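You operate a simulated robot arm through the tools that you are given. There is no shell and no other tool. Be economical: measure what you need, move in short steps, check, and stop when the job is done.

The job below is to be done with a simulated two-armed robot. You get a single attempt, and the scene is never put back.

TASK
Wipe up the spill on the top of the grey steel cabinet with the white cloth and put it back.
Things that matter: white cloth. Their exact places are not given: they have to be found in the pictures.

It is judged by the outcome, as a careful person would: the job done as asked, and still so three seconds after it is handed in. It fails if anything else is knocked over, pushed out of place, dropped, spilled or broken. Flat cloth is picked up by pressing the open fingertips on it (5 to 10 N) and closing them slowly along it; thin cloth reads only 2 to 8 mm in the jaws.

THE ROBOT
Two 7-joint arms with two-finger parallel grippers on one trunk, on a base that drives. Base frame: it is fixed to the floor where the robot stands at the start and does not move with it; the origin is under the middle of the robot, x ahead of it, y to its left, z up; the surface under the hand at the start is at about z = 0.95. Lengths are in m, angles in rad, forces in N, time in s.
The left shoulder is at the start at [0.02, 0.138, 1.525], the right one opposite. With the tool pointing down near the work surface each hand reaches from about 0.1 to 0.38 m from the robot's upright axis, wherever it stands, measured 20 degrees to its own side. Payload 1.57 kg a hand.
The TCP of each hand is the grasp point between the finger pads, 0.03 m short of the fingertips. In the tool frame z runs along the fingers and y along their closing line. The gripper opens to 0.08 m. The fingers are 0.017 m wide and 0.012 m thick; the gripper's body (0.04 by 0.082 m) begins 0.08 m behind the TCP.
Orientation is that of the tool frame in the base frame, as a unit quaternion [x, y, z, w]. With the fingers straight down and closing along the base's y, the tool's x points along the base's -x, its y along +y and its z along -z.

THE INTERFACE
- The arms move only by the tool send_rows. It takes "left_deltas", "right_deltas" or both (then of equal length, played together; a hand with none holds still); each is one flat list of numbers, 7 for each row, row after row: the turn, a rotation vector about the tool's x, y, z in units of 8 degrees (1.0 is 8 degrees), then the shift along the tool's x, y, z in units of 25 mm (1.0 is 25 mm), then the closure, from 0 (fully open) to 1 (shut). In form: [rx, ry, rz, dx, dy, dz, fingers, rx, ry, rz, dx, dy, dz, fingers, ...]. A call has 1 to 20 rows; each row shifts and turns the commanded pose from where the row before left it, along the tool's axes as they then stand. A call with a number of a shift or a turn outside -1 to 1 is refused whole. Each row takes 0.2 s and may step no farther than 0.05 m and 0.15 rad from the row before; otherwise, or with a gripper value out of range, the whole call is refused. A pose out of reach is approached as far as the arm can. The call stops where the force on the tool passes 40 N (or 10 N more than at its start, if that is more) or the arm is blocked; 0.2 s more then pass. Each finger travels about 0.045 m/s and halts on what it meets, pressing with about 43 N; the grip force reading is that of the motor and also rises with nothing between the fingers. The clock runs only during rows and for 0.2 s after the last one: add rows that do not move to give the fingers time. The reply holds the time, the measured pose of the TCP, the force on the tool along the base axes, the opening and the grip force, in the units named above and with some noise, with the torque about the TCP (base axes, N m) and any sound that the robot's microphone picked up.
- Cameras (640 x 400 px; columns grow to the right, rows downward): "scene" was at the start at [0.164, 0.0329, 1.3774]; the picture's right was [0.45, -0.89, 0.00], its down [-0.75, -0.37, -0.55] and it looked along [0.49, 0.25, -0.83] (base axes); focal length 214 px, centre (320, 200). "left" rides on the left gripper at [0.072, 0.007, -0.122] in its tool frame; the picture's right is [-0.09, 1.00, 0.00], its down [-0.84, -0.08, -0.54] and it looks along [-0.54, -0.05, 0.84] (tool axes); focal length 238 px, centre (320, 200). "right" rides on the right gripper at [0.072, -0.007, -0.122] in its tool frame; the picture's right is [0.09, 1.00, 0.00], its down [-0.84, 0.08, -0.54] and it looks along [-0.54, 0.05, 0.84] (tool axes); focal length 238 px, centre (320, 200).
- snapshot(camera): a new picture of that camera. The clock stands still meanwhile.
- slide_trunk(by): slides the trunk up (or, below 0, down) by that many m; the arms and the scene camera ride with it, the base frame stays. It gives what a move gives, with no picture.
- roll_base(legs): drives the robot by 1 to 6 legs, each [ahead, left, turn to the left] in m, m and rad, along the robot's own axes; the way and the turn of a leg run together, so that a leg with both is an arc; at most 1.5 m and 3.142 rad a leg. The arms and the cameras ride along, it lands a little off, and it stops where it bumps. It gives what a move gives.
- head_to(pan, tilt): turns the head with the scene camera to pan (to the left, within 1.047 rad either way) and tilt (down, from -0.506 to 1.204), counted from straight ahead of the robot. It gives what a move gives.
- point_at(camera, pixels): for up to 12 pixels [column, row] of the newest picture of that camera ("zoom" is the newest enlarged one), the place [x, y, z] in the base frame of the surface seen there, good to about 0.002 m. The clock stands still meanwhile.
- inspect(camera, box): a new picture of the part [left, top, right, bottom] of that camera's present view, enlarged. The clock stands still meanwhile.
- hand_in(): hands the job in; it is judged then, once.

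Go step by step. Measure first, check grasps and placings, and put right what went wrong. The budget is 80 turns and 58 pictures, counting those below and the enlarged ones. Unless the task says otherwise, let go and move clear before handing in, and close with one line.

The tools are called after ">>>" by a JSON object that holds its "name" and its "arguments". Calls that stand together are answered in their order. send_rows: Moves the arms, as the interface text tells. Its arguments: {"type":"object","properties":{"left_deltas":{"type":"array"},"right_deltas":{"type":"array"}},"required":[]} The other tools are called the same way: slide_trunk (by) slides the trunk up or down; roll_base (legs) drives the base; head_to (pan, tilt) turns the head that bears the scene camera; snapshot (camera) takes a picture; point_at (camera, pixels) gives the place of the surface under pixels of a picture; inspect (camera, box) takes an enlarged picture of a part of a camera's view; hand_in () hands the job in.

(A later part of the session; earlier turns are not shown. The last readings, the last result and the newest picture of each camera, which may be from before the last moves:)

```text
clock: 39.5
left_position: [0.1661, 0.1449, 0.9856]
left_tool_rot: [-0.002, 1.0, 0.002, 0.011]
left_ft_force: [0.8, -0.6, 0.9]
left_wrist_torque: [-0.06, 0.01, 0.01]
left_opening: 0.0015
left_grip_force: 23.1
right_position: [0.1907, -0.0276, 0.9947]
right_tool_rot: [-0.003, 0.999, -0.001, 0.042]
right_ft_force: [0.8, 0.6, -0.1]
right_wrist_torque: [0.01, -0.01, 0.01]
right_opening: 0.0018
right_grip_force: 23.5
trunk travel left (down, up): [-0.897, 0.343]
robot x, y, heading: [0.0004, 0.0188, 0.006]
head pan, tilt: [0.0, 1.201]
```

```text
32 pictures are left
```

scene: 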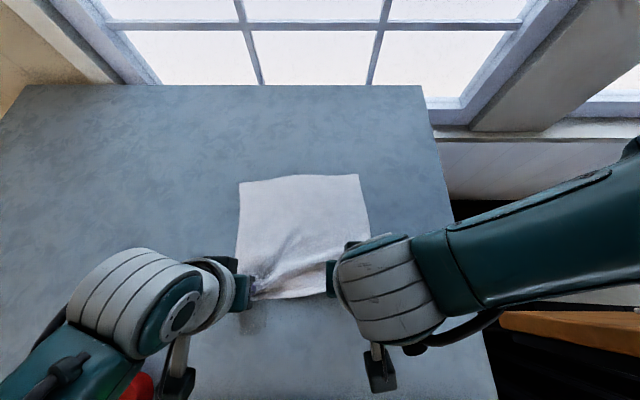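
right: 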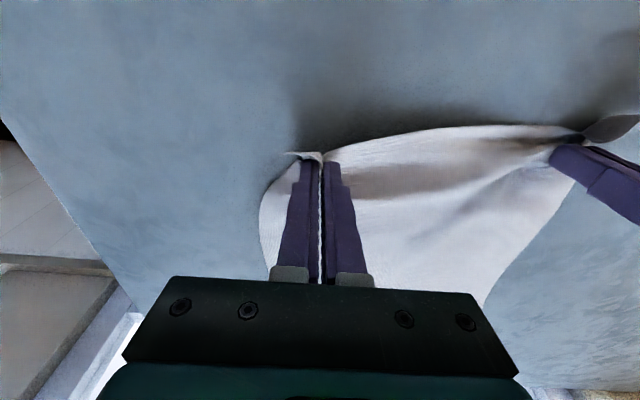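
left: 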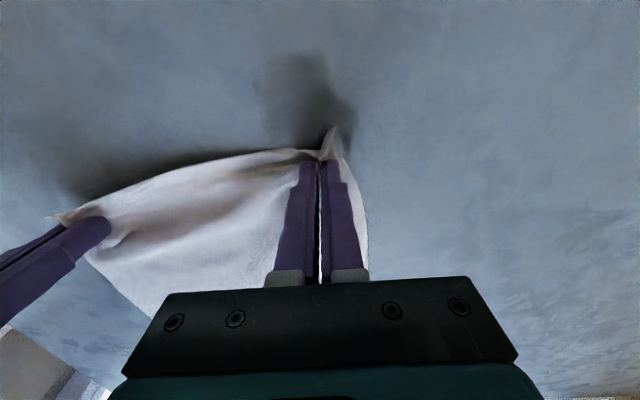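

I'll measure where the forearms and elbows are, in this picture.

>>> {"name": "point_at", "arguments": {"camera": "scene", "pixels": [[632, 150], [600, 230], [500, 250], [400, 270], [545, 322], [590, 330], [30, 380], [130, 280], [380, 375], [145, 388]]}}

>>> {"name": "head_to", "arguments": {"pan": -1.04, "tilt": 0.5}}

>>> {"name": "snapshot", "arguments": {"camera": "scene"}}

>>> {"name": "head_to", "arguments": {"pan": 1.04, "tilt": 0.6}}

>>> {"name": "snapshot", "arguments": {"camera": "scene"}}

```text
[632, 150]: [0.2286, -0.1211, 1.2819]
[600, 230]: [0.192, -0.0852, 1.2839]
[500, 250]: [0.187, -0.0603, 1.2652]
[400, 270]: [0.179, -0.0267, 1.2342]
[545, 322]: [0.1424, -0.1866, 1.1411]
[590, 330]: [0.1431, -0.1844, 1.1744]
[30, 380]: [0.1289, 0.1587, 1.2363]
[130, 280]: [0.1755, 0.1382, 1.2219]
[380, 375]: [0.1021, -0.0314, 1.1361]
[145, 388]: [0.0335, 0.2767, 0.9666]
```

```text
clock: 40.8
left_position: [0.1671, 0.1439, 0.9865]
left_tool_rot: [-0.003, 1.0, 0.002, 0.012]
left_ft_force: [0.4, -1.2, 0.0]
left_wrist_torque: [0.0, -0.01, 0.03]
left_opening: 0.0017
left_grip_force: 23.7
right_position: [0.1888, -0.0284, 0.9943]
right_tool_rot: [-0.004, 0.999, -0.001, 0.042]
right_ft_force: [0.1, 0.8, 0.0]
right_wrist_torque: [0.02, 0.01, 0.01]
right_opening: 0.0018
right_grip_force: 23.5
trunk travel left (down, up): [-0.897, 0.343]
robot x, y, heading: [0.004, 0.0173, 0.012]
head pan, tilt: [-1.04, 0.499]
```

```text
31 pictures are left
```

scene: 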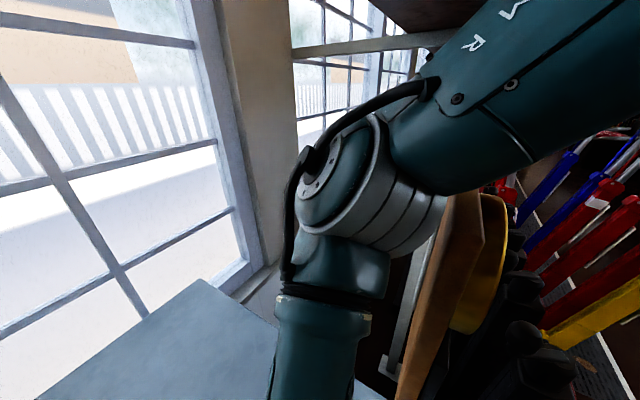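

```text
clock: 42.8
left_position: [0.1681, 0.144, 0.9855]
left_tool_rot: [-0.002, 1.0, 0.002, 0.011]
left_ft_force: [0.4, -0.6, 0.7]
left_wrist_torque: [-0.02, 0.01, -0.03]
left_opening: 0.0018
left_grip_force: 22.9
right_position: [0.1896, -0.0295, 0.9952]
right_tool_rot: [-0.003, 0.999, -0.002, 0.042]
right_ft_force: [0.1, -0.7, 0.1]
right_wrist_torque: [0.03, -0.03, 0.02]
right_opening: 0.0019
right_grip_force: 23.4
trunk travel left (down, up): [-0.897, 0.343]
robot x, y, heading: [0.0004, 0.0172, 0.009]
head pan, tilt: [1.04, 0.6]
```

```text
30 pictures are left
```

scene: 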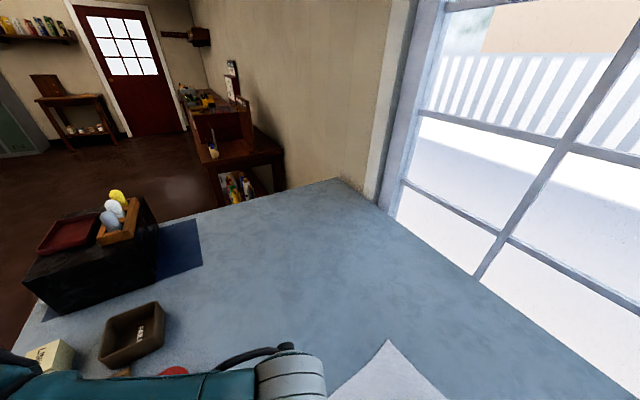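

The right elbow is high and clear, but the left forearm runs low at the bottom left of the picture. I'll look down on the left elbow and measure it.

>>> {"name": "head_to", "arguments": {"pan": 1.04, "tilt": 1.15}}

>>> {"name": "snapshot", "arguments": {"camera": "scene"}}

>>> {"name": "point_at", "arguments": {"camera": "scene", "pixels": [[30, 180], [80, 200], [150, 190], [250, 190], [20, 260], [60, 150], [10, 120], [130, 250]]}}

```text
clock: 43.7
left_position: [0.1674, 0.1438, 0.9856]
left_tool_rot: [-0.002, 1.0, 0.002, 0.012]
left_ft_force: [0.2, -0.7, 0.7]
left_wrist_torque: [-0.01, 0.0, 0.0]
left_opening: 0.0018
left_grip_force: 23.3
right_position: [0.1906, -0.0298, 0.9959]
right_tool_rot: [-0.003, 0.999, -0.002, 0.042]
right_ft_force: [0.1, 0.3, -0.2]
right_wrist_torque: [0.0, 0.03, 0.0]
right_opening: 0.0019
right_grip_force: 23.8
trunk travel left (down, up): [-0.897, 0.343]
robot x, y, heading: [-0.0025, 0.0162, 0.007]
head pan, tilt: [1.04, 1.15]
```

```text
29 pictures are left
```

scene: 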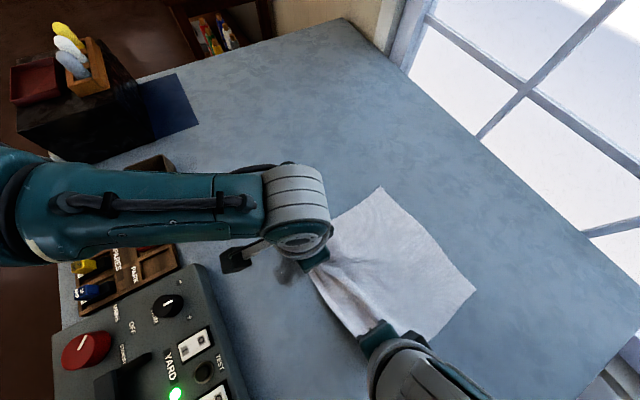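

```text
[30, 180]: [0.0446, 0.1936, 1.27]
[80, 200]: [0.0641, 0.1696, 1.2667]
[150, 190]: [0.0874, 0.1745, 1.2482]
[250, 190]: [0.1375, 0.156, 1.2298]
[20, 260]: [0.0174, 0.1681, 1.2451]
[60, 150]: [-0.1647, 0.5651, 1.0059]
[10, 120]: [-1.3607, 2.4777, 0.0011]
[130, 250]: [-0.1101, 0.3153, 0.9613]
```

The left forearm folds back along the trunk and the right forearm passes close to the head, so two hands can't work this near in. I'll let go with the right hand and pull it away, then wipe with the left alone.

>>> {"name": "send_rows", "arguments": {"right_deltas": [0, 0, 0, 0, 0, 0, 0.6, 0, 0, 0, 0, 0, 0, 0.6, 0, 0, 0, 0, 0, 0, 0.6, 0, 0, 0, 0, 0, -0.5, 0.6, 0, 0, 0, -0.3, 0, -1, 0.6, 0, 0, 0, -0.5, -0.5, -1, 0.6, 0, 0, 0, -0.6, -1, -0.8, 0.6, 0, 0, 0, -0.6, -1, -0.6, 0.6, 0, 0, 0, -0.6, -1, -0.6, 0.6, 0, 0, 0, -0.6, -1, -0.6, 0.6, 0, 0, 0, 0, -1, 0, 0.6]}}

>>> {"name": "snapshot", "arguments": {"camera": "scene"}}

```text
clock: 46.1
left_position: [0.1459, 0.1435, 0.9823]
left_tool_rot: [-0.001, 1.0, 0.001, -0.001]
left_ft_force: [-3.6, -3.5, 14.9]
left_wrist_torque: [-0.12, 0.03, -0.03]
left_opening: 0.0018
left_grip_force: 23.5
right_position: [0.2325, -0.1643, 1.1208]
right_tool_rot: [-0.003, 1.0, 0.001, 0.02]
right_ft_force: [-1.7, 14.0, 2.7]
right_wrist_torque: [-1.98, 0.12, -1.48]
right_opening: 0.0318
right_grip_force: 0.0
trunk travel left (down, up): [-0.897, 0.343]
robot x, y, heading: [0.0002, 0.0147, 0.002]
head pan, tilt: [1.04, 1.15]
```

```text
28 pictures are left
```

scene: 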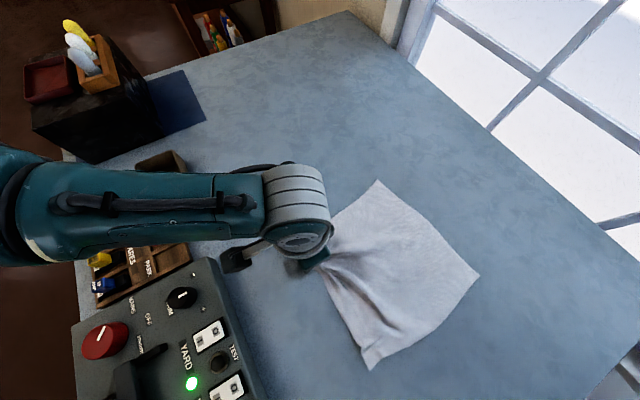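

The left hand came free and now presses at 15 N at x=0.146, and the cloth lies there nicely. The right hand reads an odd 14 N sideways at y −0.164, so I'll look.

>>> {"name": "head_to", "arguments": {"pan": -0.6, "tilt": 1.0}}

>>> {"name": "snapshot", "arguments": {"camera": "scene"}}

>>> {"name": "snapshot", "arguments": {"camera": "right"}}

```text
clock: 47.8
left_position: [0.1453, 0.1443, 0.9828]
left_tool_rot: [-0.002, 1.0, 0.001, 0.0]
left_ft_force: [1.5, -3.0, 10.3]
left_wrist_torque: [-0.11, -0.08, -0.01]
left_opening: 0.0016
left_grip_force: 23.1
right_position: [0.2333, -0.1637, 1.1204]
right_tool_rot: [-0.002, 1.0, -0.001, 0.02]
right_ft_force: [-5.2, 23.4, 11.4]
right_wrist_torque: [-3.29, 0.38, -2.38]
right_opening: 0.0319
right_grip_force: 0.0
trunk travel left (down, up): [-0.897, 0.343]
robot x, y, heading: [0.0009, 0.0204, 0.006]
head pan, tilt: [-0.6, 1.0]
```

```text
27 pictures are left
```

scene: 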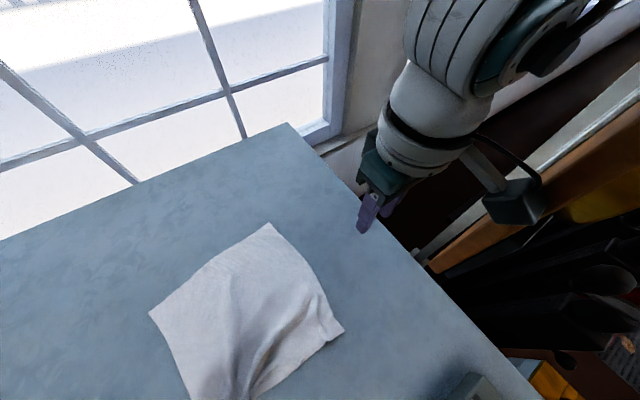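

```text
26 pictures are left
```

right: 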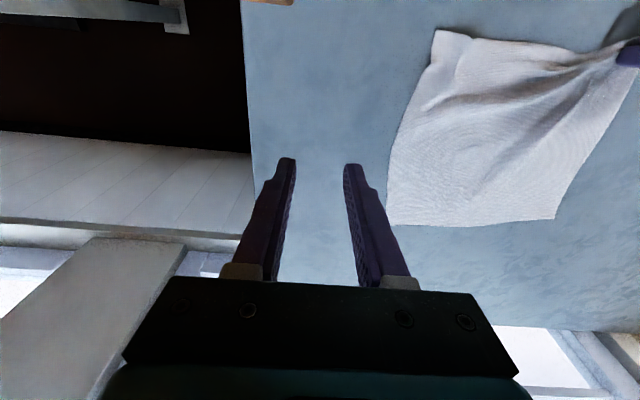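

The sideways force changed when the head turned, so the right wrist is touching the robot's own head. I'll turn the head back and move the right hand forward to its earlier clear spot.

>>> {"name": "head_to", "arguments": {"pan": 0.5, "tilt": 1.0}}

>>> {"name": "send_rows", "arguments": {"right_deltas": [0, 0, 0, -0.9, -0.3, 0, 0.6, 0, 0, 0, -0.9, -0.3, 0, 0.6, 0, 0, 0, -0.9, -0.3, 0, 0.6, 0, 0, 0, -0.9, -0.3, -0.8, 0.6, 0, 0, 0, -0.9, -0.2, -1, 0.6, 0, 0, 0, 0, 0, -1, 0.6, 0, 0, 0, 0, 0, -1, 0.6, 0, 0, 0, 0, 0, -1, 0.6, 0, 0, 0, 0, 0, 0, 0.6]}}

```text
clock: 49.1
left_position: [0.1467, 0.1441, 0.9824]
left_tool_rot: [-0.002, 1.0, 0.002, 0.0]
left_ft_force: [1.2, -3.8, 10.7]
left_wrist_torque: [-0.1, -0.1, 0.03]
left_opening: 0.0018
left_grip_force: 23.2
right_position: [0.2336, -0.1656, 1.1209]
right_tool_rot: [-0.002, 1.0, -0.001, 0.022]
right_ft_force: [-3.8, 22.0, 2.7]
right_wrist_torque: [-3.05, -0.19, -2.32]
right_opening: 0.0318
right_grip_force: 0.0
trunk travel left (down, up): [-0.897, 0.343]
robot x, y, heading: [0.0028, 0.0141, 0.007]
head pan, tilt: [0.499, 1.0]
```

```text
clock: 49.5
left_position: [0.1465, 0.1429, 0.9828]
left_tool_rot: [-0.003, 1.0, 0.001, 0.001]
left_ft_force: [-1.8, 2.3, 9.6]
left_wrist_torque: [0.01, -0.02, -0.01]
left_opening: 0.0015
left_grip_force: 23.3
right_position: [0.2455, -0.1683, 1.1211]
right_tool_rot: [0.003, 1.0, 0.002, 0.015]
right_ft_force: [-0.1, -0.6, 0.6]
right_wrist_torque: [0.0, -0.04, -0.02]
right_opening: 0.0319
right_grip_force: 0.2
trunk travel left (down, up): [-0.897, 0.343]
robot x, y, heading: [0.0013, 0.0188, -0.0]
head pan, tilt: [0.499, 1.0]
stopped in row 1 (right hand): the force on the tool passed its limit at 63 N (the readings are from after the stop); the commanded pose is now the measured one
```

It's free now with zero force. I'll continue moving the right hand forward and up.

>>> {"name": "send_rows", "arguments": {"right_deltas": [0, 0, 0, -0.9, 0, 0, 0.6, 0, 0, 0, -0.9, 0, 0, 0.6, 0, 0, 0, -0.9, -0.3, -0.5, 0.6, 0, 0, 0, -0.9, -0.3, -0.8, 0.6, 0, 0, 0, -0.5, -0.2, -1, 0.6, 0, 0, 0, 0, 0, -1, 0.6, 0, 0, 0, 0, 0, -1, 0.6]}}

>>> {"name": "snapshot", "arguments": {"camera": "scene"}}

```text
clock: 51.1
left_position: [0.1492, 0.1521, 0.9818]
left_tool_rot: [-0.002, 1.0, 0.004, 0.002]
left_ft_force: [-0.9, -5.2, 13.7]
left_wrist_torque: [-0.13, -0.01, -0.02]
left_opening: 0.0016
left_grip_force: 23.3
right_position: [0.3454, -0.1812, 1.2273]
right_tool_rot: [-0.001, 1.0, 0.007, 0.014]
right_ft_force: [0.5, 0.0, 0.4]
right_wrist_torque: [0.01, -0.01, 0.03]
right_opening: 0.0321
right_grip_force: 0.0
trunk travel left (down, up): [-0.897, 0.343]
robot x, y, heading: [0.0009, 0.0192, 0.002]
head pan, tilt: [0.499, 1.0]
```

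```text
25 pictures are left
```

scene: 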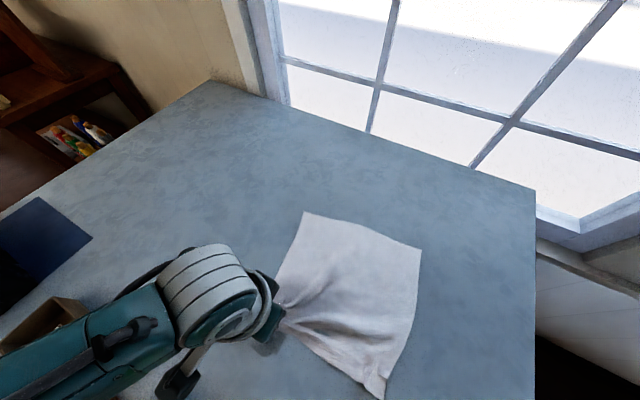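

The right hand is clear. Now I'll wipe with the left at about 14 N, in lanes over the stain (x 0.085–0.19, y 0.12–0.155).

>>> {"name": "send_rows", "arguments": {"left_deltas": [0, 0, 0, 0.87, 0, 0, 1, 0, 0, 0, 0.87, 0, 0, 1, 0, 0, 0, 0.87, 0, 0, 1, 0, 0, 0, 0, -0.5, 0, 1, 0, 0, 0, -1, 0, 0, 1, 0, 0, 0, -1, 0, 0, 1, 0, 0, 0, -1, 0, 0, 1, 0, 0, 0, -1, 0, 0, 1, 0, 0, 0, 0, -0.8, 0, 1, 0, 0, 0, 1, 0, 0, 1, 0, 0, 0, 1, 0, 0, 1, 0, 0, 0, 1, 0, 0, 1, 0, 0, 0, 1, 0, 0, 1]}}

>>> {"name": "snapshot", "arguments": {"camera": "left"}}

>>> {"name": "snapshot", "arguments": {"camera": "scene"}}

```text
clock: 53.9
left_position: [0.0833, 0.1219, 0.9831]
left_tool_rot: [-0.002, 1.0, 0.007, 0.003]
left_ft_force: [1.3, -0.7, 3.4]
left_wrist_torque: [0.03, -0.04, 0.03]
left_opening: 0.0018
left_grip_force: 23.5
right_position: [0.3436, -0.1814, 1.2272]
right_tool_rot: [0.002, 1.0, 0.008, 0.013]
right_ft_force: [0.3, -0.1, -0.2]
right_wrist_torque: [0.02, 0.0, -0.03]
right_opening: 0.0322
right_grip_force: 0.0
trunk travel left (down, up): [-0.897, 0.343]
robot x, y, heading: [-0.001, 0.0189, 0.003]
head pan, tilt: [0.499, 1.0]
```

```text
24 pictures are left
```

left: 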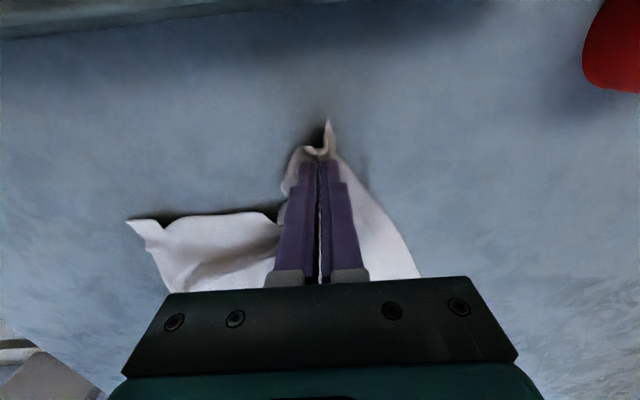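

```text
23 pictures are left
```

scene: 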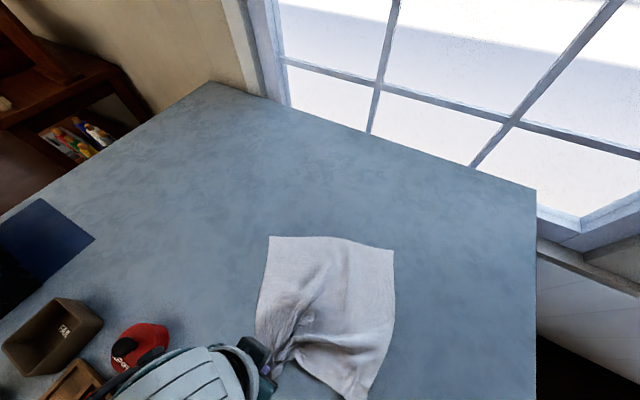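

The stain doesn't show any more around the fingers. I'll do a second pass back across the lanes with slightly more pressure, then lift away forward to look.

>>> {"name": "send_rows", "arguments": {"left_deltas": [0, 0, 0, 0, 0, 0.04, 1, 0, 0, 0, -1, 0, 0, 1, 0, 0, 0, -1, 0, 0, 1, 0, 0, 0, -1, 0, 0, 1, 0, 0, 0, -1, 0, 0, 1, 0, 0, 0, 0, 0.8, 0, 1, 0, 0, 0, 1, 0, 0, 1, 0, 0, 0, 1, 0, 0, 1, 0, 0, 0, 1, 0, 0, 1, 0, 0, 0, 1, 0, 0, 1, 0, 0, 0, 0, 0.7, 0, 1, 0, 0, 0, -1, 0, 0, 1, 0, 0, 0, -1, 0, 0, 1, 0, 0, 0, -1, 0, 0, 1, 0, 0, 0, -1, 0, 0, 1]}}

>>> {"name": "send_rows", "arguments": {"left_deltas": [0, 0, 0, 0, -0.3, -1, 1, 0, 0, 0, -0.5, -0.3, -1, 1, 0, 0, 0, -1, -0.3, -1, 1, 0, 0, 0, -1, -0.3, -1, 1, 0, 0, 0, -1, -0.3, -1, 1, 0, 0, 0, -1, -0.3, -1, 1, 0, 0, 0, -1, -0.3, -1, 1, 0, 0, 0, -1, -0.3, -1, 1]}}

>>> {"name": "snapshot", "arguments": {"camera": "scene"}}

```text
clock: 57.1
left_position: [0.1812, 0.1593, 0.983]
left_tool_rot: [-0.002, 1.0, 0.007, 0.0]
left_ft_force: [0.0, 0.0, 3.5]
left_wrist_torque: [-0.02, 0.04, 0.02]
left_opening: 0.0017
left_grip_force: 23.3
right_position: [0.3436, -0.1799, 1.2274]
right_tool_rot: [0.001, 1.0, 0.009, 0.013]
right_ft_force: [-0.4, 0.5, -0.1]
right_wrist_torque: [0.05, 0.01, 0.02]
right_opening: 0.0318
right_grip_force: 0.1
trunk travel left (down, up): [-0.897, 0.343]
robot x, y, heading: [0.0, 0.0178, 0.004]
head pan, tilt: [0.499, 1.0]
```

```text
clock: 58.9
left_position: [0.3425, 0.0976, 1.1818]
left_tool_rot: [-0.003, 1.0, 0.007, -0.001]
left_ft_force: [0.5, -0.8, 0.0]
left_wrist_torque: [0.02, -0.01, 0.03]
left_opening: 0.002
left_grip_force: 23.5
right_position: [0.3429, -0.1807, 1.2268]
right_tool_rot: [0.002, 1.0, 0.008, 0.013]
right_ft_force: [-1.2, -0.9, -0.5]
right_wrist_torque: [-0.03, -0.01, 0.01]
right_opening: 0.032
right_grip_force: 0.0
trunk travel left (down, up): [-0.897, 0.343]
robot x, y, heading: [0.0015, 0.0177, 0.0]
head pan, tilt: [0.499, 1.0]
```

```text
22 pictures are left
```

scene: 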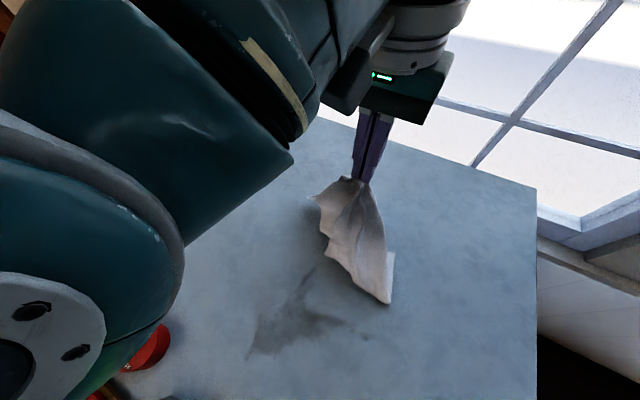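

The cloth hangs from the hand. A dark patch at (295,325) could be shadow or leftover smear, so I'll look closer and measure it.

>>> {"name": "inspect", "arguments": {"camera": "scene", "box": [200, 240, 400, 400]}}

>>> {"name": "point_at", "arguments": {"camera": "scene", "pixels": [[250, 352], [300, 325], [345, 320], [310, 270], [370, 338], [270, 325]]}}

```text
2.50 times, centred on (300, 320) of scene
```

zoom: 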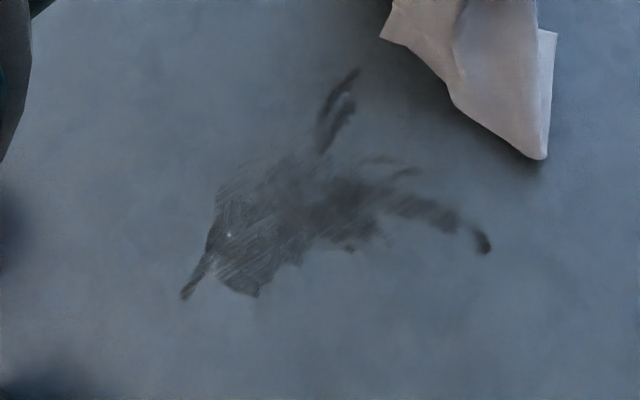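

```text
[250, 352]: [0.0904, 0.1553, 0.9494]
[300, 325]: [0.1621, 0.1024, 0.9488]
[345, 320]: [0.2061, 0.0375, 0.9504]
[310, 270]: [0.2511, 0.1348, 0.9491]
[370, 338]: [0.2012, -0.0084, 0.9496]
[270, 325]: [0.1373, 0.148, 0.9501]
```

It's leftover smear, over x 0.08–0.26 and y −0.01–0.16. I'll lower the hanging cloth onto it so it piles up under the hand as a thicker pad, then rub harder.

>>> {"name": "send_rows", "arguments": {"left_deltas": [0, 0, 0, 0.9, 0.2, 0, 1, 0, 0, 0, 0.9, 0.2, 0, 1, 0, 0, 0, 0.9, 0.2, 0, 1, 0, 0, 0, 0.9, 0.2, 0, 1, 0, 0, 0, 0.9, 0.2, 0, 1, 0, 0, 0, 0.9, 0.1, 0.5, 1, 0, 0, 0, 0.9, 0, 1, 1, 0, 0, 0, 0, 0, 1, 1, 0, 0, 0, 0, 0, 1, 1, 0, 0, 0, 0, 0, 1, 1, 0, 0, 0, 0, 0, 1, 1, 0, 0, 0, 0, 0, 1, 1, 0, 0, 0, 0, 0, 0.9, 1, 0, 0, 0, 0, 0, 0, 1]}}

>>> {"name": "snapshot", "arguments": {"camera": "left"}}

>>> {"name": "snapshot", "arguments": {"camera": "scene"}}

```text
clock: 60.1
left_position: [0.244, 0.1715, 1.1588]
left_tool_rot: [-0.004, 0.997, 0.077, 0.008]
left_ft_force: [-0.8, 0.4, -0.7]
left_wrist_torque: [0.03, 0.0, -0.01]
left_opening: 0.0017
left_grip_force: 23.5
left hand out of reach, approached as far as the arm can: row 2, 3, 4
right_position: [0.3403, -0.1803, 1.2241]
right_tool_rot: [0.001, 1.0, 0.007, 0.01]
right_ft_force: [-0.4, -0.4, -0.5]
right_wrist_torque: [-0.01, -0.03, 0.04]
right_opening: 0.0319
right_grip_force: 0.1
trunk travel left (down, up): [-0.897, 0.343]
robot x, y, heading: [-0.0001, 0.0208, 0.007]
head pan, tilt: [0.499, 1.0]
stopped in row 5 (left hand): the arm was blocked; the commanded pose is now the measured one
```

```text
20 pictures are left
```

left: 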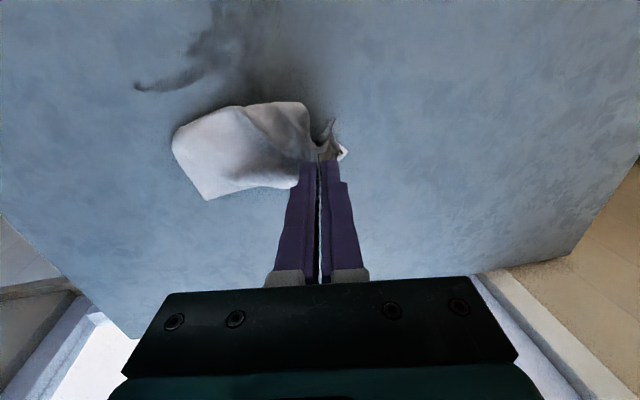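

```text
19 pictures are left
```

scene: 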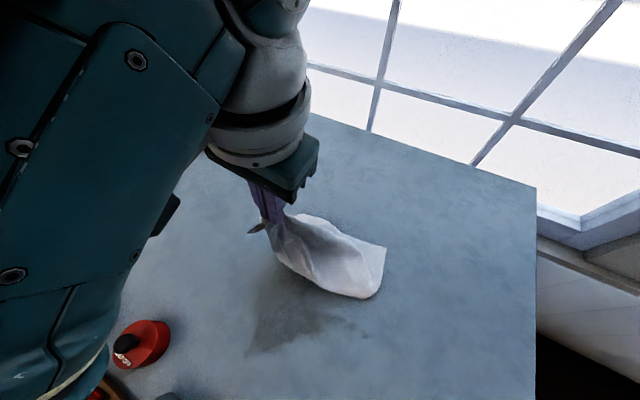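

Near the robot the arm only folds when it is low. I'll square the tool up, go down first, and then move back over the smear.

>>> {"name": "send_rows", "arguments": {"left_deltas": [0, 0, 0, -0.6, 0, 0.5, 1, 0, 0, 0, -0.4, 0, 1, 1, 0.55, 0, 0, 0, 0, 1, 1, 0.55, 0, 0, 0, 0, 1, 1, 0, 0, 0, 0, 0, 1, 1, 0, 0, 0, 0, 0, 0.6, 1, 0, 0, 0, 0.6, -0.3, 0.4, 1, 0, 0, 0, 0.8, -0.3, 0, 1, 0, 0, 0, 0.8, -0.3, 0, 1]}}

>>> {"name": "snapshot", "arguments": {"camera": "left"}}

```text
clock: 62.1
left_position: [0.2169, 0.1579, 1.0227]
left_tool_rot: [-0.004, 1.0, -0.001, 0.009]
left_ft_force: [-0.5, -0.6, 0.4]
left_wrist_torque: [0.05, 0.0, 0.0]
left_opening: 0.0018
left_grip_force: 23.5
right_position: [0.3414, -0.1814, 1.225]
right_tool_rot: [0.002, 1.0, 0.008, 0.011]
right_ft_force: [0.5, 0.1, 0.2]
right_wrist_torque: [0.0, 0.0, -0.03]
right_opening: 0.032
right_grip_force: 0.1
trunk travel left (down, up): [-0.897, 0.343]
robot x, y, heading: [0.0024, 0.0138, 0.003]
head pan, tilt: [0.499, 1.0]
```

```text
18 pictures are left
```

left: 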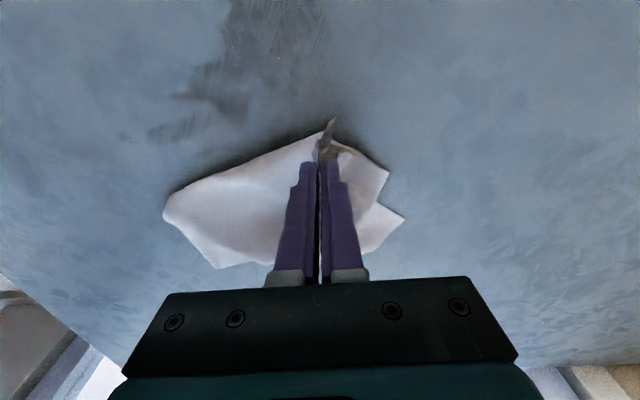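

The cloth is bunched beneath the fingers. I'll lower to press.

>>> {"name": "send_rows", "arguments": {"left_deltas": [0, 0, 0, 0, 0, 0.8, 1, 0, 0, 0, 0, 0, 0.4, 1, 0, 0, 0, 0, 0, 0.2, 1, 0, 0, 0, 0, 0, 0.15, 1, 0, 0, 0, 0, 0, 0, 1]}}

```text
clock: 63.3
left_position: [0.218, 0.159, 0.9842]
left_tool_rot: [-0.005, 1.0, -0.002, 0.01]
left_ft_force: [-0.8, 0.3, 4.3]
left_wrist_torque: [0.03, 0.03, -0.01]
left_opening: 0.0017
left_grip_force: 24.0
right_position: [0.3421, -0.1803, 1.2272]
right_tool_rot: [0.001, 1.0, 0.008, 0.011]
right_ft_force: [0.1, -0.3, -0.2]
right_wrist_torque: [-0.01, 0.02, 0.04]
right_opening: 0.0319
right_grip_force: 0.0
trunk travel left (down, up): [-0.897, 0.343]
robot x, y, heading: [0.0035, 0.018, 0.001]
head pan, tilt: [0.499, 1.0]
```

Contact at 4 N. I'll press about 1.5 mm more and rub three full-length lanes.

>>> {"name": "send_rows", "arguments": {"left_deltas": [0, 0, 0, 0.93, 0, 0.07, 1, 0, 0, 0, 0.93, 0, 0, 1, 0, 0, 0, 0.93, 0, 0, 1, 0, 0, 0, 0.93, 0, 0, 1, 0, 0, 0, 0.93, 0, 0, 1, 0, 0, 0, 0.93, 0, 0, 1, 0, 0, 0, 0, -0.6, 0, 1, 0, 0, 0, -0.93, 0, 0, 1, 0, 0, 0, -0.93, 0, 0, 1, 0, 0, 0, -0.93, 0, 0, 1, 0, 0, 0, -0.93, 0, 0, 1, 0, 0, 0, -0.93, 0, 0, 1, 0, 0, 0, -0.93, 0, 0, 1, 0, 0, 0, 0, -0.6, 0, 1, 0, 0, 0, 0.93, 0, 0, 1, 0, 0, 0, 0.93, 0, 0, 1, 0, 0, 0, 0.93, 0, 0, 1, 0, 0, 0, 0.93, 0, 0, 1, 0, 0, 0, 0.93, 0, 0, 1, 0, 0, 0, 0.93, 0, 0, 1]}}

>>> {"name": "send_rows", "arguments": {"left_deltas": [0, 0, 0, 0, -0.6, 0.02, 1, 0, 0, 0, -0.93, 0, 0, 1, 0, 0, 0, -0.93, 0, 0, 1, 0, 0, 0, -0.93, 0, 0, 1, 0, 0, 0, -0.93, 0, 0, 1, 0, 0, 0, -0.93, 0, 0, 1, 0, 0, 0, -0.93, 0, 0, 1, 0, 0, 0, 0, -0.6, 0, 1, 0, 0, 0, 0.93, 0, 0, 1, 0, 0, 0, 0.93, 0, 0, 1, 0, 0, 0, 0.93, 0, 0, 1, 0, 0, 0, 0.93, 0, 0, 1, 0, 0, 0, 0.93, 0, 0, 1, 0, 0, 0, 0, -0.6, 0, 1, 0, 0, 0, -0.93, 0, 0, 1, 0, 0, 0, -0.93, 0, 0, 1, 0, 0, 0, -0.93, 0, 0, 1, 0, 0, 0, -0.93, 0, 0, 1, 0, 0, 0, -0.93, 0, 0, 1]}}

>>> {"name": "snapshot", "arguments": {"camera": "left"}}

>>> {"name": "snapshot", "arguments": {"camera": "scene"}}

```text
clock: 64.5
left_position: [0.118, 0.1561, 0.9829]
left_tool_rot: [-0.004, 1.0, -0.002, 0.015]
left_ft_force: [-1.5, 2.7, 23.0]
left_wrist_torque: [0.1, 0.1, 0.01]
left_opening: 0.0016
left_grip_force: 23.2
right_position: [0.3392, -0.1817, 1.2248]
right_tool_rot: [0.001, 1.0, 0.006, 0.008]
right_ft_force: [-0.1, -1.4, 0.4]
right_wrist_torque: [0.01, 0.02, 0.01]
right_opening: 0.0319
right_grip_force: 0.0
trunk travel left (down, up): [-0.897, 0.343]
robot x, y, heading: [0.0015, 0.0176, 0.001]
head pan, tilt: [0.499, 1.0]
stopped in row 5 (left hand): the force on the tool passed its limit at 42 N (the readings are from after the stop); the commanded pose is now the measured one
```

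```text
clock: 65.0
left_position: [0.1211, 0.1424, 0.9816]
left_tool_rot: [-0.004, 1.0, 0.0, 0.015]
left_ft_force: [-1.7, 3.6, 24.4]
left_wrist_torque: [0.14, 0.11, 0.0]
left_opening: 0.0017
left_grip_force: 23.8
right_position: [0.3395, -0.1806, 1.223]
right_tool_rot: [0.001, 1.0, 0.007, 0.008]
right_ft_force: [-0.4, -0.8, 0.5]
right_wrist_torque: [0.01, 0.01, 0.01]
right_opening: 0.032
right_grip_force: 0.0
trunk travel left (down, up): [-0.897, 0.343]
robot x, y, heading: [-0.0014, 0.0158, 0.004]
head pan, tilt: [0.499, 1.0]
stopped in row 2 (left hand): the force on the tool passed its limit at 48 N (the readings are from after the stop); the commanded pose is now the measured one
```

```text
17 pictures are left
```

left: 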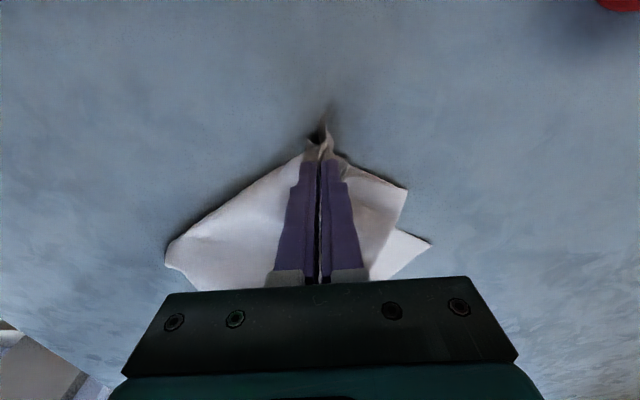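

```text
16 pictures are left
```

scene: 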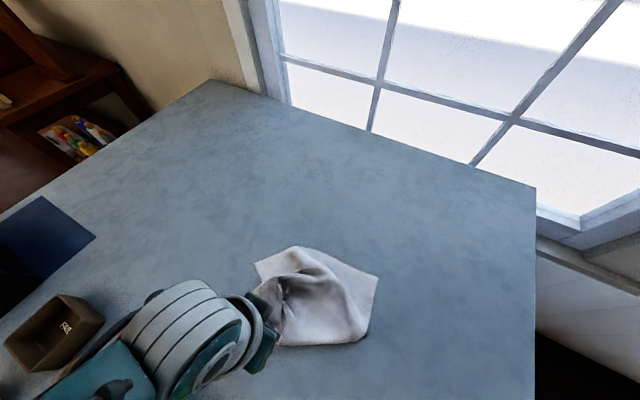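

That pass with the thicker pad cleaned most of it. I'll ease the pressure slightly and finish the remaining lanes.

>>> {"name": "send_rows", "arguments": {"left_deltas": [0, 0, 0, 0, 0.3, -0.04, 1, 0, 0, 0, 0.8, 0, 0, 1, 0, 0, 0, 0.8, 0, 0, 1, 0, 0, 0, 0, -0.6, 0, 1, 0, 0, 0, -0.9, 0, -0.01, 1, 0, 0, 0, -0.9, 0, 0, 1, 0, 0, 0, -0.9, 0, 0, 1, 0, 0, 0, -0.9, 0, 0, 1, 0, 0, 0, 0, -0.6, 0, 1, 0, 0, 0, 0.9, 0, 0, 1, 0, 0, 0, 0.9, 0, 0, 1, 0, 0, 0, 0.9, 0, 0, 1, 0, 0, 0, 0.9, 0, 0, 1, 0, 0, 0, 0, -0.6, 0, 1, 0, 0, 0, -0.9, 0, 0, 1, 0, 0, 0, -0.9, 0, 0, 1, 0, 0, 0, -0.9, 0, 0, 1, 0, 0, 0, -0.9, 0, 0, 1]}}

```text
clock: 65.9
left_position: [0.0818, 0.1423, 0.9828]
left_tool_rot: [-0.003, 1.0, 0.003, 0.015]
left_ft_force: [-1.8, 4.8, 29.1]
left_wrist_torque: [0.21, 0.19, -0.01]
left_opening: 0.0018
left_grip_force: 22.9
right_position: [0.3378, -0.1802, 1.2227]
right_tool_rot: [0.001, 1.0, 0.007, 0.006]
right_ft_force: [0.1, -1.4, -0.2]
right_wrist_torque: [0.0, -0.02, 0.0]
right_opening: 0.0321
right_grip_force: 0.0
trunk travel left (down, up): [-0.897, 0.343]
robot x, y, heading: [0.0006, 0.0211, 0.0]
head pan, tilt: [0.499, 1.0]
stopped in row 4 (left hand): the force on the tool passed its limit at 41 N (the readings are from after the stop); the commanded pose is now the measured one
```

The slight pitch of the tool pushes it down on −x moves. I'll square it, ease off, and continue the lanes.

>>> {"name": "send_rows", "arguments": {"left_deltas": [0, 0.2, 0, 0, 0, -0.06, 1, 0, 0, 0, -0.9, 0, 0, 1, 0, 0, 0, -0.9, 0, 0, 1, 0, 0, 0, -0.9, 0, 0, 1, 0, 0, 0, -0.9, 0, 0, 1, 0, 0, 0, -0.9, 0, 0, 1, 0, 0, 0, 0, -0.6, 0, 1, 0, 0, 0, 0.9, 0, 0, 1, 0, 0, 0, 0.9, 0, 0, 1, 0, 0, 0, 0.9, 0, 0, 1, 0, 0, 0, 0.9, 0, 0, 1, 0, 0, 0, 0.9, 0, 0, 1, 0, 0, 0, 0, -0.7, 0, 1, 0, 0, 0, -0.9, 0, 0, 1, 0, 0, 0, -0.9, 0, 0, 1, 0, 0, 0, -0.9, 0, 0, 1, 0, 0, 0, -0.9, 0, 0, 1, 0, 0, 0, -0.9, 0, 0, 1]}}

>>> {"name": "snapshot", "arguments": {"camera": "left"}}

```text
clock: 68.9
left_position: [0.0825, 0.1132, 0.9812]
left_tool_rot: [0.003, 1.0, 0.008, -0.007]
left_ft_force: [-5.9, 1.7, 37.7]
left_wrist_torque: [0.04, 0.1, 0.02]
left_opening: 0.0019
left_grip_force: 23.9
right_position: [0.3373, -0.1806, 1.2226]
right_tool_rot: [0.001, 1.0, 0.006, 0.005]
right_ft_force: [-0.2, -0.1, -0.2]
right_wrist_torque: [0.02, 0.0, -0.01]
right_opening: 0.032
right_grip_force: 0.1
trunk travel left (down, up): [-0.897, 0.343]
robot x, y, heading: [0.0031, 0.0189, 0.005]
head pan, tilt: [0.499, 1.0]
stopped in row 14 (left hand): the force on the tool passed its limit at 51 N (the readings are from after the stop); the commanded pose is now the measured one
```

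```text
15 pictures are left
```

left: 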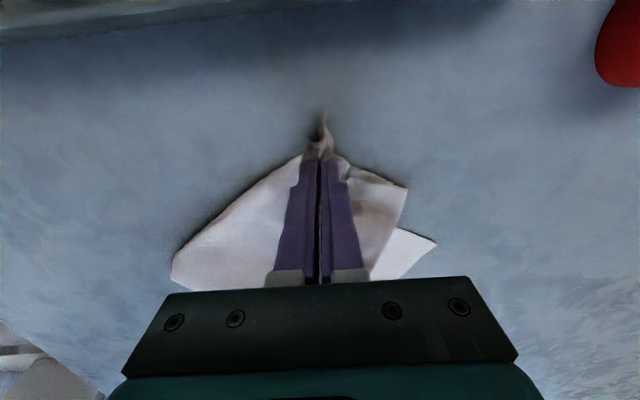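

The area around the fingers looks clean. I'll lift and carry the cloth forward to check the whole surface.

>>> {"name": "send_rows", "arguments": {"left_deltas": [0, 0, 0, 0, 0, -0.5, 1, 0, 0, 0, -0.5, -0.2, -0.6, 1, 0, 0, 0, -1, 0, -0.6, 1, 0, 0, 0, -1, 0, -0.6, 1, 0, 0, 0, -1, 0, -0.6, 1, 0, 0, 0, -1, 0, -0.8, 1, 0, 0, 0, -1, 0, -1, 1, 0, 0, 0, -1, 0, -1, 1, 0, 0, 0, -1, 0, -1, 1, 0, 0, 0, -1, 0, -1, 1, 0, 0, 0, -1, 0, -1, 1, 0, 0, 0, -1, 0, -1, 1, 0, 0, 0, -0.5, 0, 0, 1]}}

>>> {"name": "inspect", "arguments": {"camera": "scene", "box": [200, 200, 440, 400]}}

>>> {"name": "snapshot", "arguments": {"camera": "left"}}

```text
clock: 71.9
left_position: [0.369, 0.1308, 1.1924]
left_tool_rot: [-0.017, 0.999, 0.029, -0.017]
left_ft_force: [0.4, 0.2, -0.2]
left_wrist_torque: [-0.01, 0.02, -0.01]
left_opening: 0.0016
left_grip_force: 23.3
left hand out of reach, approached as far as the arm can: row 11, 12
right_position: [0.3382, -0.1818, 1.2222]
right_tool_rot: [0.001, 1.0, 0.006, 0.006]
right_ft_force: [0.6, -0.4, 0.6]
right_wrist_torque: [-0.03, 0.0, 0.0]
right_opening: 0.0319
right_grip_force: 0.1
trunk travel left (down, up): [-0.897, 0.343]
robot x, y, heading: [-0.0013, 0.0175, 0.005]
head pan, tilt: [0.499, 1.0]
stopped in row 13 (left hand): the arm was blocked; the commanded pose is now the measured one
```

```text
2.00 times, centred on (320, 300) of scene
```

zoom: 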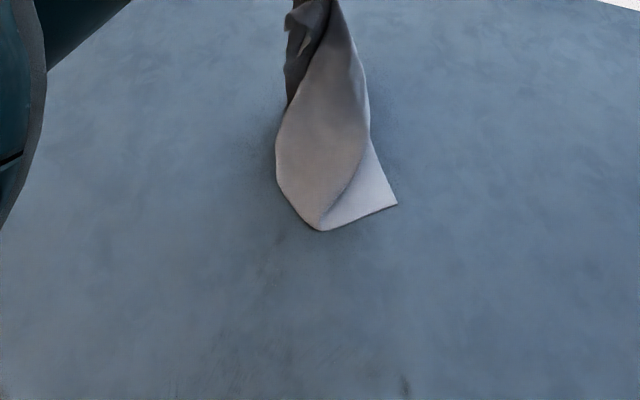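

```text
13 pictures are left
```

left: 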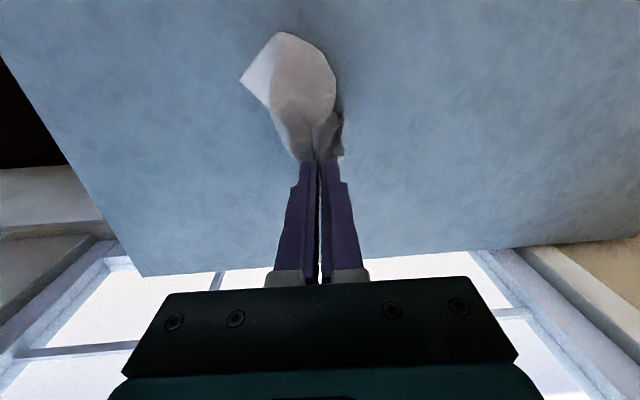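

Almost everything is gone, with only faint spots near zoom (405,385) and (200,370). I'll tilt the head down to see them properly.

>>> {"name": "head_to", "arguments": {"pan": 0.5, "tilt": 1.2}}

>>> {"name": "inspect", "arguments": {"camera": "scene", "box": [180, 160, 420, 360]}}

>>> {"name": "point_at", "arguments": {"camera": "zoom", "pixels": [[100, 300], [200, 300], [300, 300], [400, 300], [500, 300], [200, 200], [300, 200], [400, 200], [320, 120]]}}

```text
clock: 72.6
left_position: [0.3694, 0.1327, 1.1936]
left_tool_rot: [-0.018, 0.999, 0.03, -0.015]
left_ft_force: [-0.4, -0.4, -0.6]
left_wrist_torque: [0.01, -0.02, 0.0]
left_opening: 0.0017
left_grip_force: 23.4
right_position: [0.3382, -0.1824, 1.2238]
right_tool_rot: [0.001, 1.0, 0.006, 0.007]
right_ft_force: [0.0, 0.5, -0.3]
right_wrist_torque: [0.04, 0.03, 0.02]
right_opening: 0.0325
right_grip_force: 0.1
trunk travel left (down, up): [-0.897, 0.343]
robot x, y, heading: [-0.0008, 0.0197, 0.005]
head pan, tilt: [0.499, 1.201]
```

```text
2.00 times, centred on (300, 260) of scene
```

zoom: 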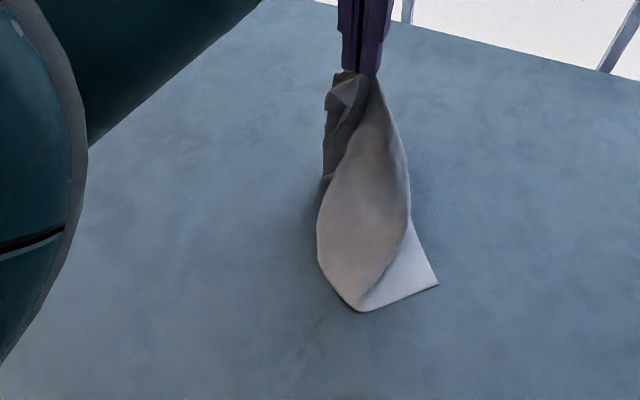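

```text
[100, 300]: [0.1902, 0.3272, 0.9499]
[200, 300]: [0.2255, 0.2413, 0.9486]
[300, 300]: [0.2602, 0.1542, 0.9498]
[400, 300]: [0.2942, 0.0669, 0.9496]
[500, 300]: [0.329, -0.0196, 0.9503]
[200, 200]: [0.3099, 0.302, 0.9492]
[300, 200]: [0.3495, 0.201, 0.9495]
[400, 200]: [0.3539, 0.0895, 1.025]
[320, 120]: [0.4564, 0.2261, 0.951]
```

The stain region is lower in the view, so I'll inspect there.

>>> {"name": "inspect", "arguments": {"camera": "scene", "box": [200, 260, 440, 400]}}

>>> {"name": "point_at", "arguments": {"camera": "zoom", "pixels": [[100, 100], [200, 200], [300, 200], [400, 200], [200, 300], [300, 300], [400, 300]]}}

```text
2.67 times, centred on (320, 330) of scene
```

zoom: 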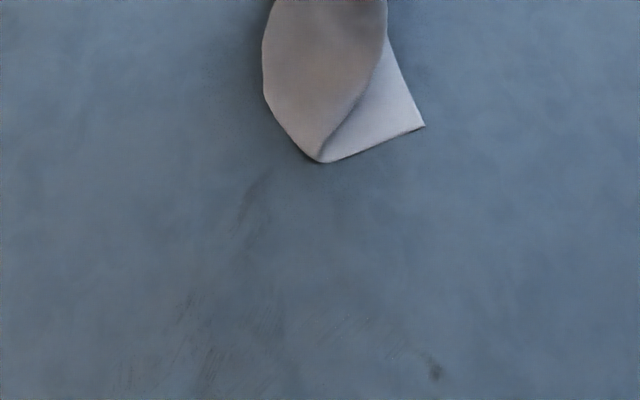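

```text
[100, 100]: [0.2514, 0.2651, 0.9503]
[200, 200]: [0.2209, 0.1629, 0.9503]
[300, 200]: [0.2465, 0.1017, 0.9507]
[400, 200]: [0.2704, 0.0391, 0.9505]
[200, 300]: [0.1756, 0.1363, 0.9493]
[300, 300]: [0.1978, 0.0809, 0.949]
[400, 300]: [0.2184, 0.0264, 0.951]
```

Only faint traces remain, at about x 0.14–0.25, y −0.01–0.15, plus a small spot near (0.20, −0.01). I'll do one more broad pass, starting with the approach.

>>> {"name": "send_rows", "arguments": {"left_deltas": [0.42, -0.23, 0, 0.3, 0, 1, 1, 0, 0, 0, 0.5, 0, 1, 1, 0, 0, 0, 0.6, 0, 1, 1, 0, 0, 0, 0.6, 0, 1, 1, 0, 0, 0, 0.6, 0, 1, 1, 0, 0, 0, 0.6, 0, 1, 1, 0, 0, 0, 0.6, 0, 1, 1, 0, 0, 0, 0, 0, 0.9, 1, 0, 0, 0, 0, 0, 0.3, 1, 0, 0, 0, 0, 0, 0.15, 1, 0, 0, 0, 0, 0, 0, 1]}}

```text
clock: 75.0
left_position: [0.277, 0.1232, 0.9876]
left_tool_rot: [-0.015, 1.0, -0.005, 0.005]
left_ft_force: [-1.5, -0.4, 6.8]
left_wrist_torque: [0.03, 0.04, 0.0]
left_opening: 0.0016
left_grip_force: 23.4
right_position: [0.3397, -0.1813, 1.2242]
right_tool_rot: [0.002, 1.0, 0.006, 0.007]
right_ft_force: [-0.3, -0.3, -0.3]
right_wrist_torque: [0.0, -0.03, 0.04]
right_opening: 0.0321
right_grip_force: 0.1
trunk travel left (down, up): [-0.897, 0.343]
robot x, y, heading: [-0.0023, 0.02, 0.008]
head pan, tilt: [0.499, 1.201]
```

Contact is good at 7 N, so I'll run the lanes.

>>> {"name": "send_rows", "arguments": {"left_deltas": [0, 0, 0, 1, 0.3, 0.05, 1, 0, 0, 0, 1, 0.2, -0.01, 1, 0, 0, 0, 1, 0, -0.01, 1, 0, 0, 0, 1, 0, -0.01, 1, 0, 0, 0, 1, 0, -0.01, 1, 0, 0, 0, 1, 0, -0.01, 1, 0, 0, 0, 1, 0, -0.01, 1, 0, 0, 0, 0, -0.8, 0, 1, 0, 0, 0, -1, 0, 0.01, 1, 0, 0, 0, -1, 0, 0.01, 1, 0, 0, 0, -1, 0, 0.01, 1, 0, 0, 0, -1, 0, 0.01, 1, 0, 0, 0, -1, 0, 0.01, 1, 0, 0, 0, 0, -0.8, 0, 1, 0, 0, 0, 1, 0, -0.01, 1, 0, 0, 0, 1, 0, -0.01, 1, 0, 0, 0, 1, 0, -0.01, 1, 0, 0, 0, 1, 0, -0.01, 1]}}

```text
clock: 79.0
left_position: [0.133, 0.1165, 0.9825]
left_tool_rot: [-0.006, 1.0, 0.021, 0.013]
left_ft_force: [-0.7, -5.3, 16.0]
left_wrist_torque: [-0.12, 0.0, 0.04]
left_opening: 0.0015
left_grip_force: 23.3
right_position: [0.3374, -0.1822, 1.2221]
right_tool_rot: [0.0, 1.0, 0.006, 0.005]
right_ft_force: [-0.4, 0.4, 0.3]
right_wrist_torque: [0.0, 0.04, -0.02]
right_opening: 0.032
right_grip_force: 0.1
trunk travel left (down, up): [-0.897, 0.343]
robot x, y, heading: [-0.0017, 0.0144, 0.007]
head pan, tilt: [0.499, 1.201]
stopped in row 18 (left hand): the arm was blocked; the commanded pose is now the measured one
```

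The left hand can't go further inward this close to the trunk. I'll move forward and finish with strokes along y at x≈0.22, 0.20 and 0.18.

>>> {"name": "send_rows", "arguments": {"left_deltas": [0.3, 0.15, 0, -0.8, 0, 0.02, 1, 0, 0, 0, -0.8, 0, 0.02, 1, 0, 0, 0, -0.8, 0, 0.0, 1, 0, 0, 0, -0.8, -0.2, 0, 1, 0, 0, 0, 0, -1, 0, 1, 0, 0, 0, 0, -1, 0, 1, 0, 0, 0, 0, -1, 0, 1, 0, 0, 0, 0, -1, 0, 1, 0, 0, 0, 0, -1, 0, 1, 0, 0, 0, 0.6, 0, 0, 1, 0, 0, 0, 0, 1, 0, 1, 0, 0, 0, 0, 1, 0, 1, 0, 0, 0, 0, 1, 0, 1, 0, 0, 0, 0, 1, 0, 1, 0, 0, 0, 0.7, 0, 0, 1, 0, 0, 0, 0, -1, 0, 1, 0, 0, 0, 0, -1, 0, 1, 0, 0, 0, 0, -1, 0, 1]}}

>>> {"name": "snapshot", "arguments": {"camera": "left"}}

```text
clock: 79.3
left_position: [0.1369, 0.1166, 0.9817]
left_tool_rot: [-0.005, 1.0, 0.012, 0.0]
left_ft_force: [-4.2, 0.6, 24.3]
left_wrist_torque: [0.07, 0.09, -0.01]
left_opening: 0.0016
left_grip_force: 24.2
right_position: [0.3352, -0.1823, 1.2216]
right_tool_rot: [-0.001, 1.0, 0.006, 0.002]
right_ft_force: [0.8, 0.5, -0.6]
right_wrist_torque: [0.02, -0.02, 0.0]
right_opening: 0.0318
right_grip_force: 0.0
trunk travel left (down, up): [-0.897, 0.343]
robot x, y, heading: [-0.0016, 0.0189, 0.01]
head pan, tilt: [0.499, 1.201]
stopped in row 1 (left hand): the force on the tool passed its limit at 60 N (the readings are from after the stop); the commanded pose is now the measured one
```

```text
10 pictures are left
```

left: 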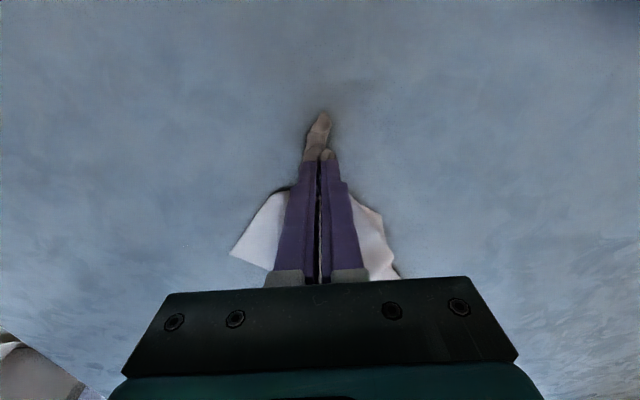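

The surface looks clean here. I'll ease up slightly and do the y strokes.

>>> {"name": "send_rows", "arguments": {"left_deltas": [0, 0, 0, -0.2, 0, -0.06, 1, 0, 0, 0, -0.8, 0, 0, 1, 0, 0, 0, -0.8, 0, 0.0, 1, 0, 0, 0, -0.8, -0.2, 0, 1, 0, 0, 0, -0.7, -1, 0, 1, 0, 0, 0, 0, -1, 0, 1, 0, 0, 0, 0, -1, 0, 1, 0, 0, 0, 0, -1, 0, 1, 0, 0, 0, 0, -1, 0, 1, 0, 0, 0, 0.6, -0.3, 0, 1, 0, 0, 0, 0, 1, 0, 1, 0, 0, 0, 0, 1, 0, 1, 0, 0, 0, 0, 1, 0, 1, 0, 0, 0, 0, 1, 0, 1]}}

>>> {"name": "snapshot", "arguments": {"camera": "left"}}

```text
clock: 80.2
left_position: [0.1802, 0.1174, 0.9816]
left_tool_rot: [-0.002, 1.0, 0.014, -0.001]
left_ft_force: [-3.4, 0.4, 20.5]
left_wrist_torque: [0.03, 0.05, -0.01]
left_opening: 0.0018
left_grip_force: 23.4
right_position: [0.3356, -0.182, 1.222]
right_tool_rot: [0.0, 1.0, 0.005, 0.002]
right_ft_force: [-0.7, 0.6, -0.5]
right_wrist_torque: [0.0, 0.01, -0.03]
right_opening: 0.0316
right_grip_force: 0.0
trunk travel left (down, up): [-0.897, 0.343]
robot x, y, heading: [0.001, 0.0159, 0.003]
head pan, tilt: [0.499, 1.201]
stopped in row 4 (left hand): the force on the tool passed its limit at 42 N (the readings are from after the stop); the commanded pose is now the measured one
```

```text
9 pictures are left
```

left: 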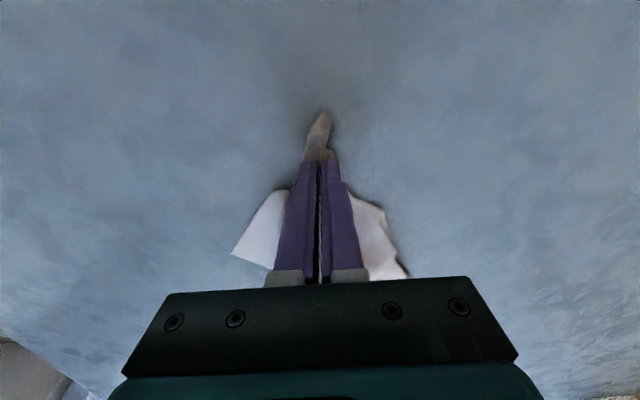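

Clean again. I'll use lighter pressure and make the remaining y strokes towards the small spot.

>>> {"name": "send_rows", "arguments": {"left_deltas": [0, 0, 0, -0.5, 0, -0.1, 1, 0, 0, 0, -0.8, -0.5, 0, 1, 0, 0, 0, 0, -1, 0, 1, 0, 0, 0, 0, -1, 0, 1, 0, 0, 0, 0, -1, 0, 1, 0, 0, 0, 0, -1, 0, 1, 0, 0, 0, 0, -0.6, 0, 1, 0, 0, 0, 0.5, 0, 0, 1, 0, 0, 0, 0, 1, 0, 1, 0, 0, 0, 0, 1, 0, 1, 0, 0, 0, 0, 1, 0, 1]}}

```text
clock: 80.8
left_position: [0.208, 0.1135, 0.9821]
left_tool_rot: [0.0, 1.0, 0.023, -0.005]
left_ft_force: [-4.3, -0.9, 23.6]
left_wrist_torque: [-0.01, 0.07, 0.03]
left_opening: 0.0019
left_grip_force: 23.6
right_position: [0.3346, -0.1817, 1.2206]
right_tool_rot: [-0.001, 1.0, 0.005, 0.001]
right_ft_force: [-0.1, -0.8, -0.3]
right_wrist_torque: [-0.02, 0.03, -0.01]
right_opening: 0.0323
right_grip_force: 0.1
trunk travel left (down, up): [-0.897, 0.343]
robot x, y, heading: [-0.0012, 0.0192, 0.005]
head pan, tilt: [0.499, 1.201]
stopped in row 3 (left hand): the force on the tool passed its limit at 54 N (the readings are from after the stop); the commanded pose is now the measured one
```

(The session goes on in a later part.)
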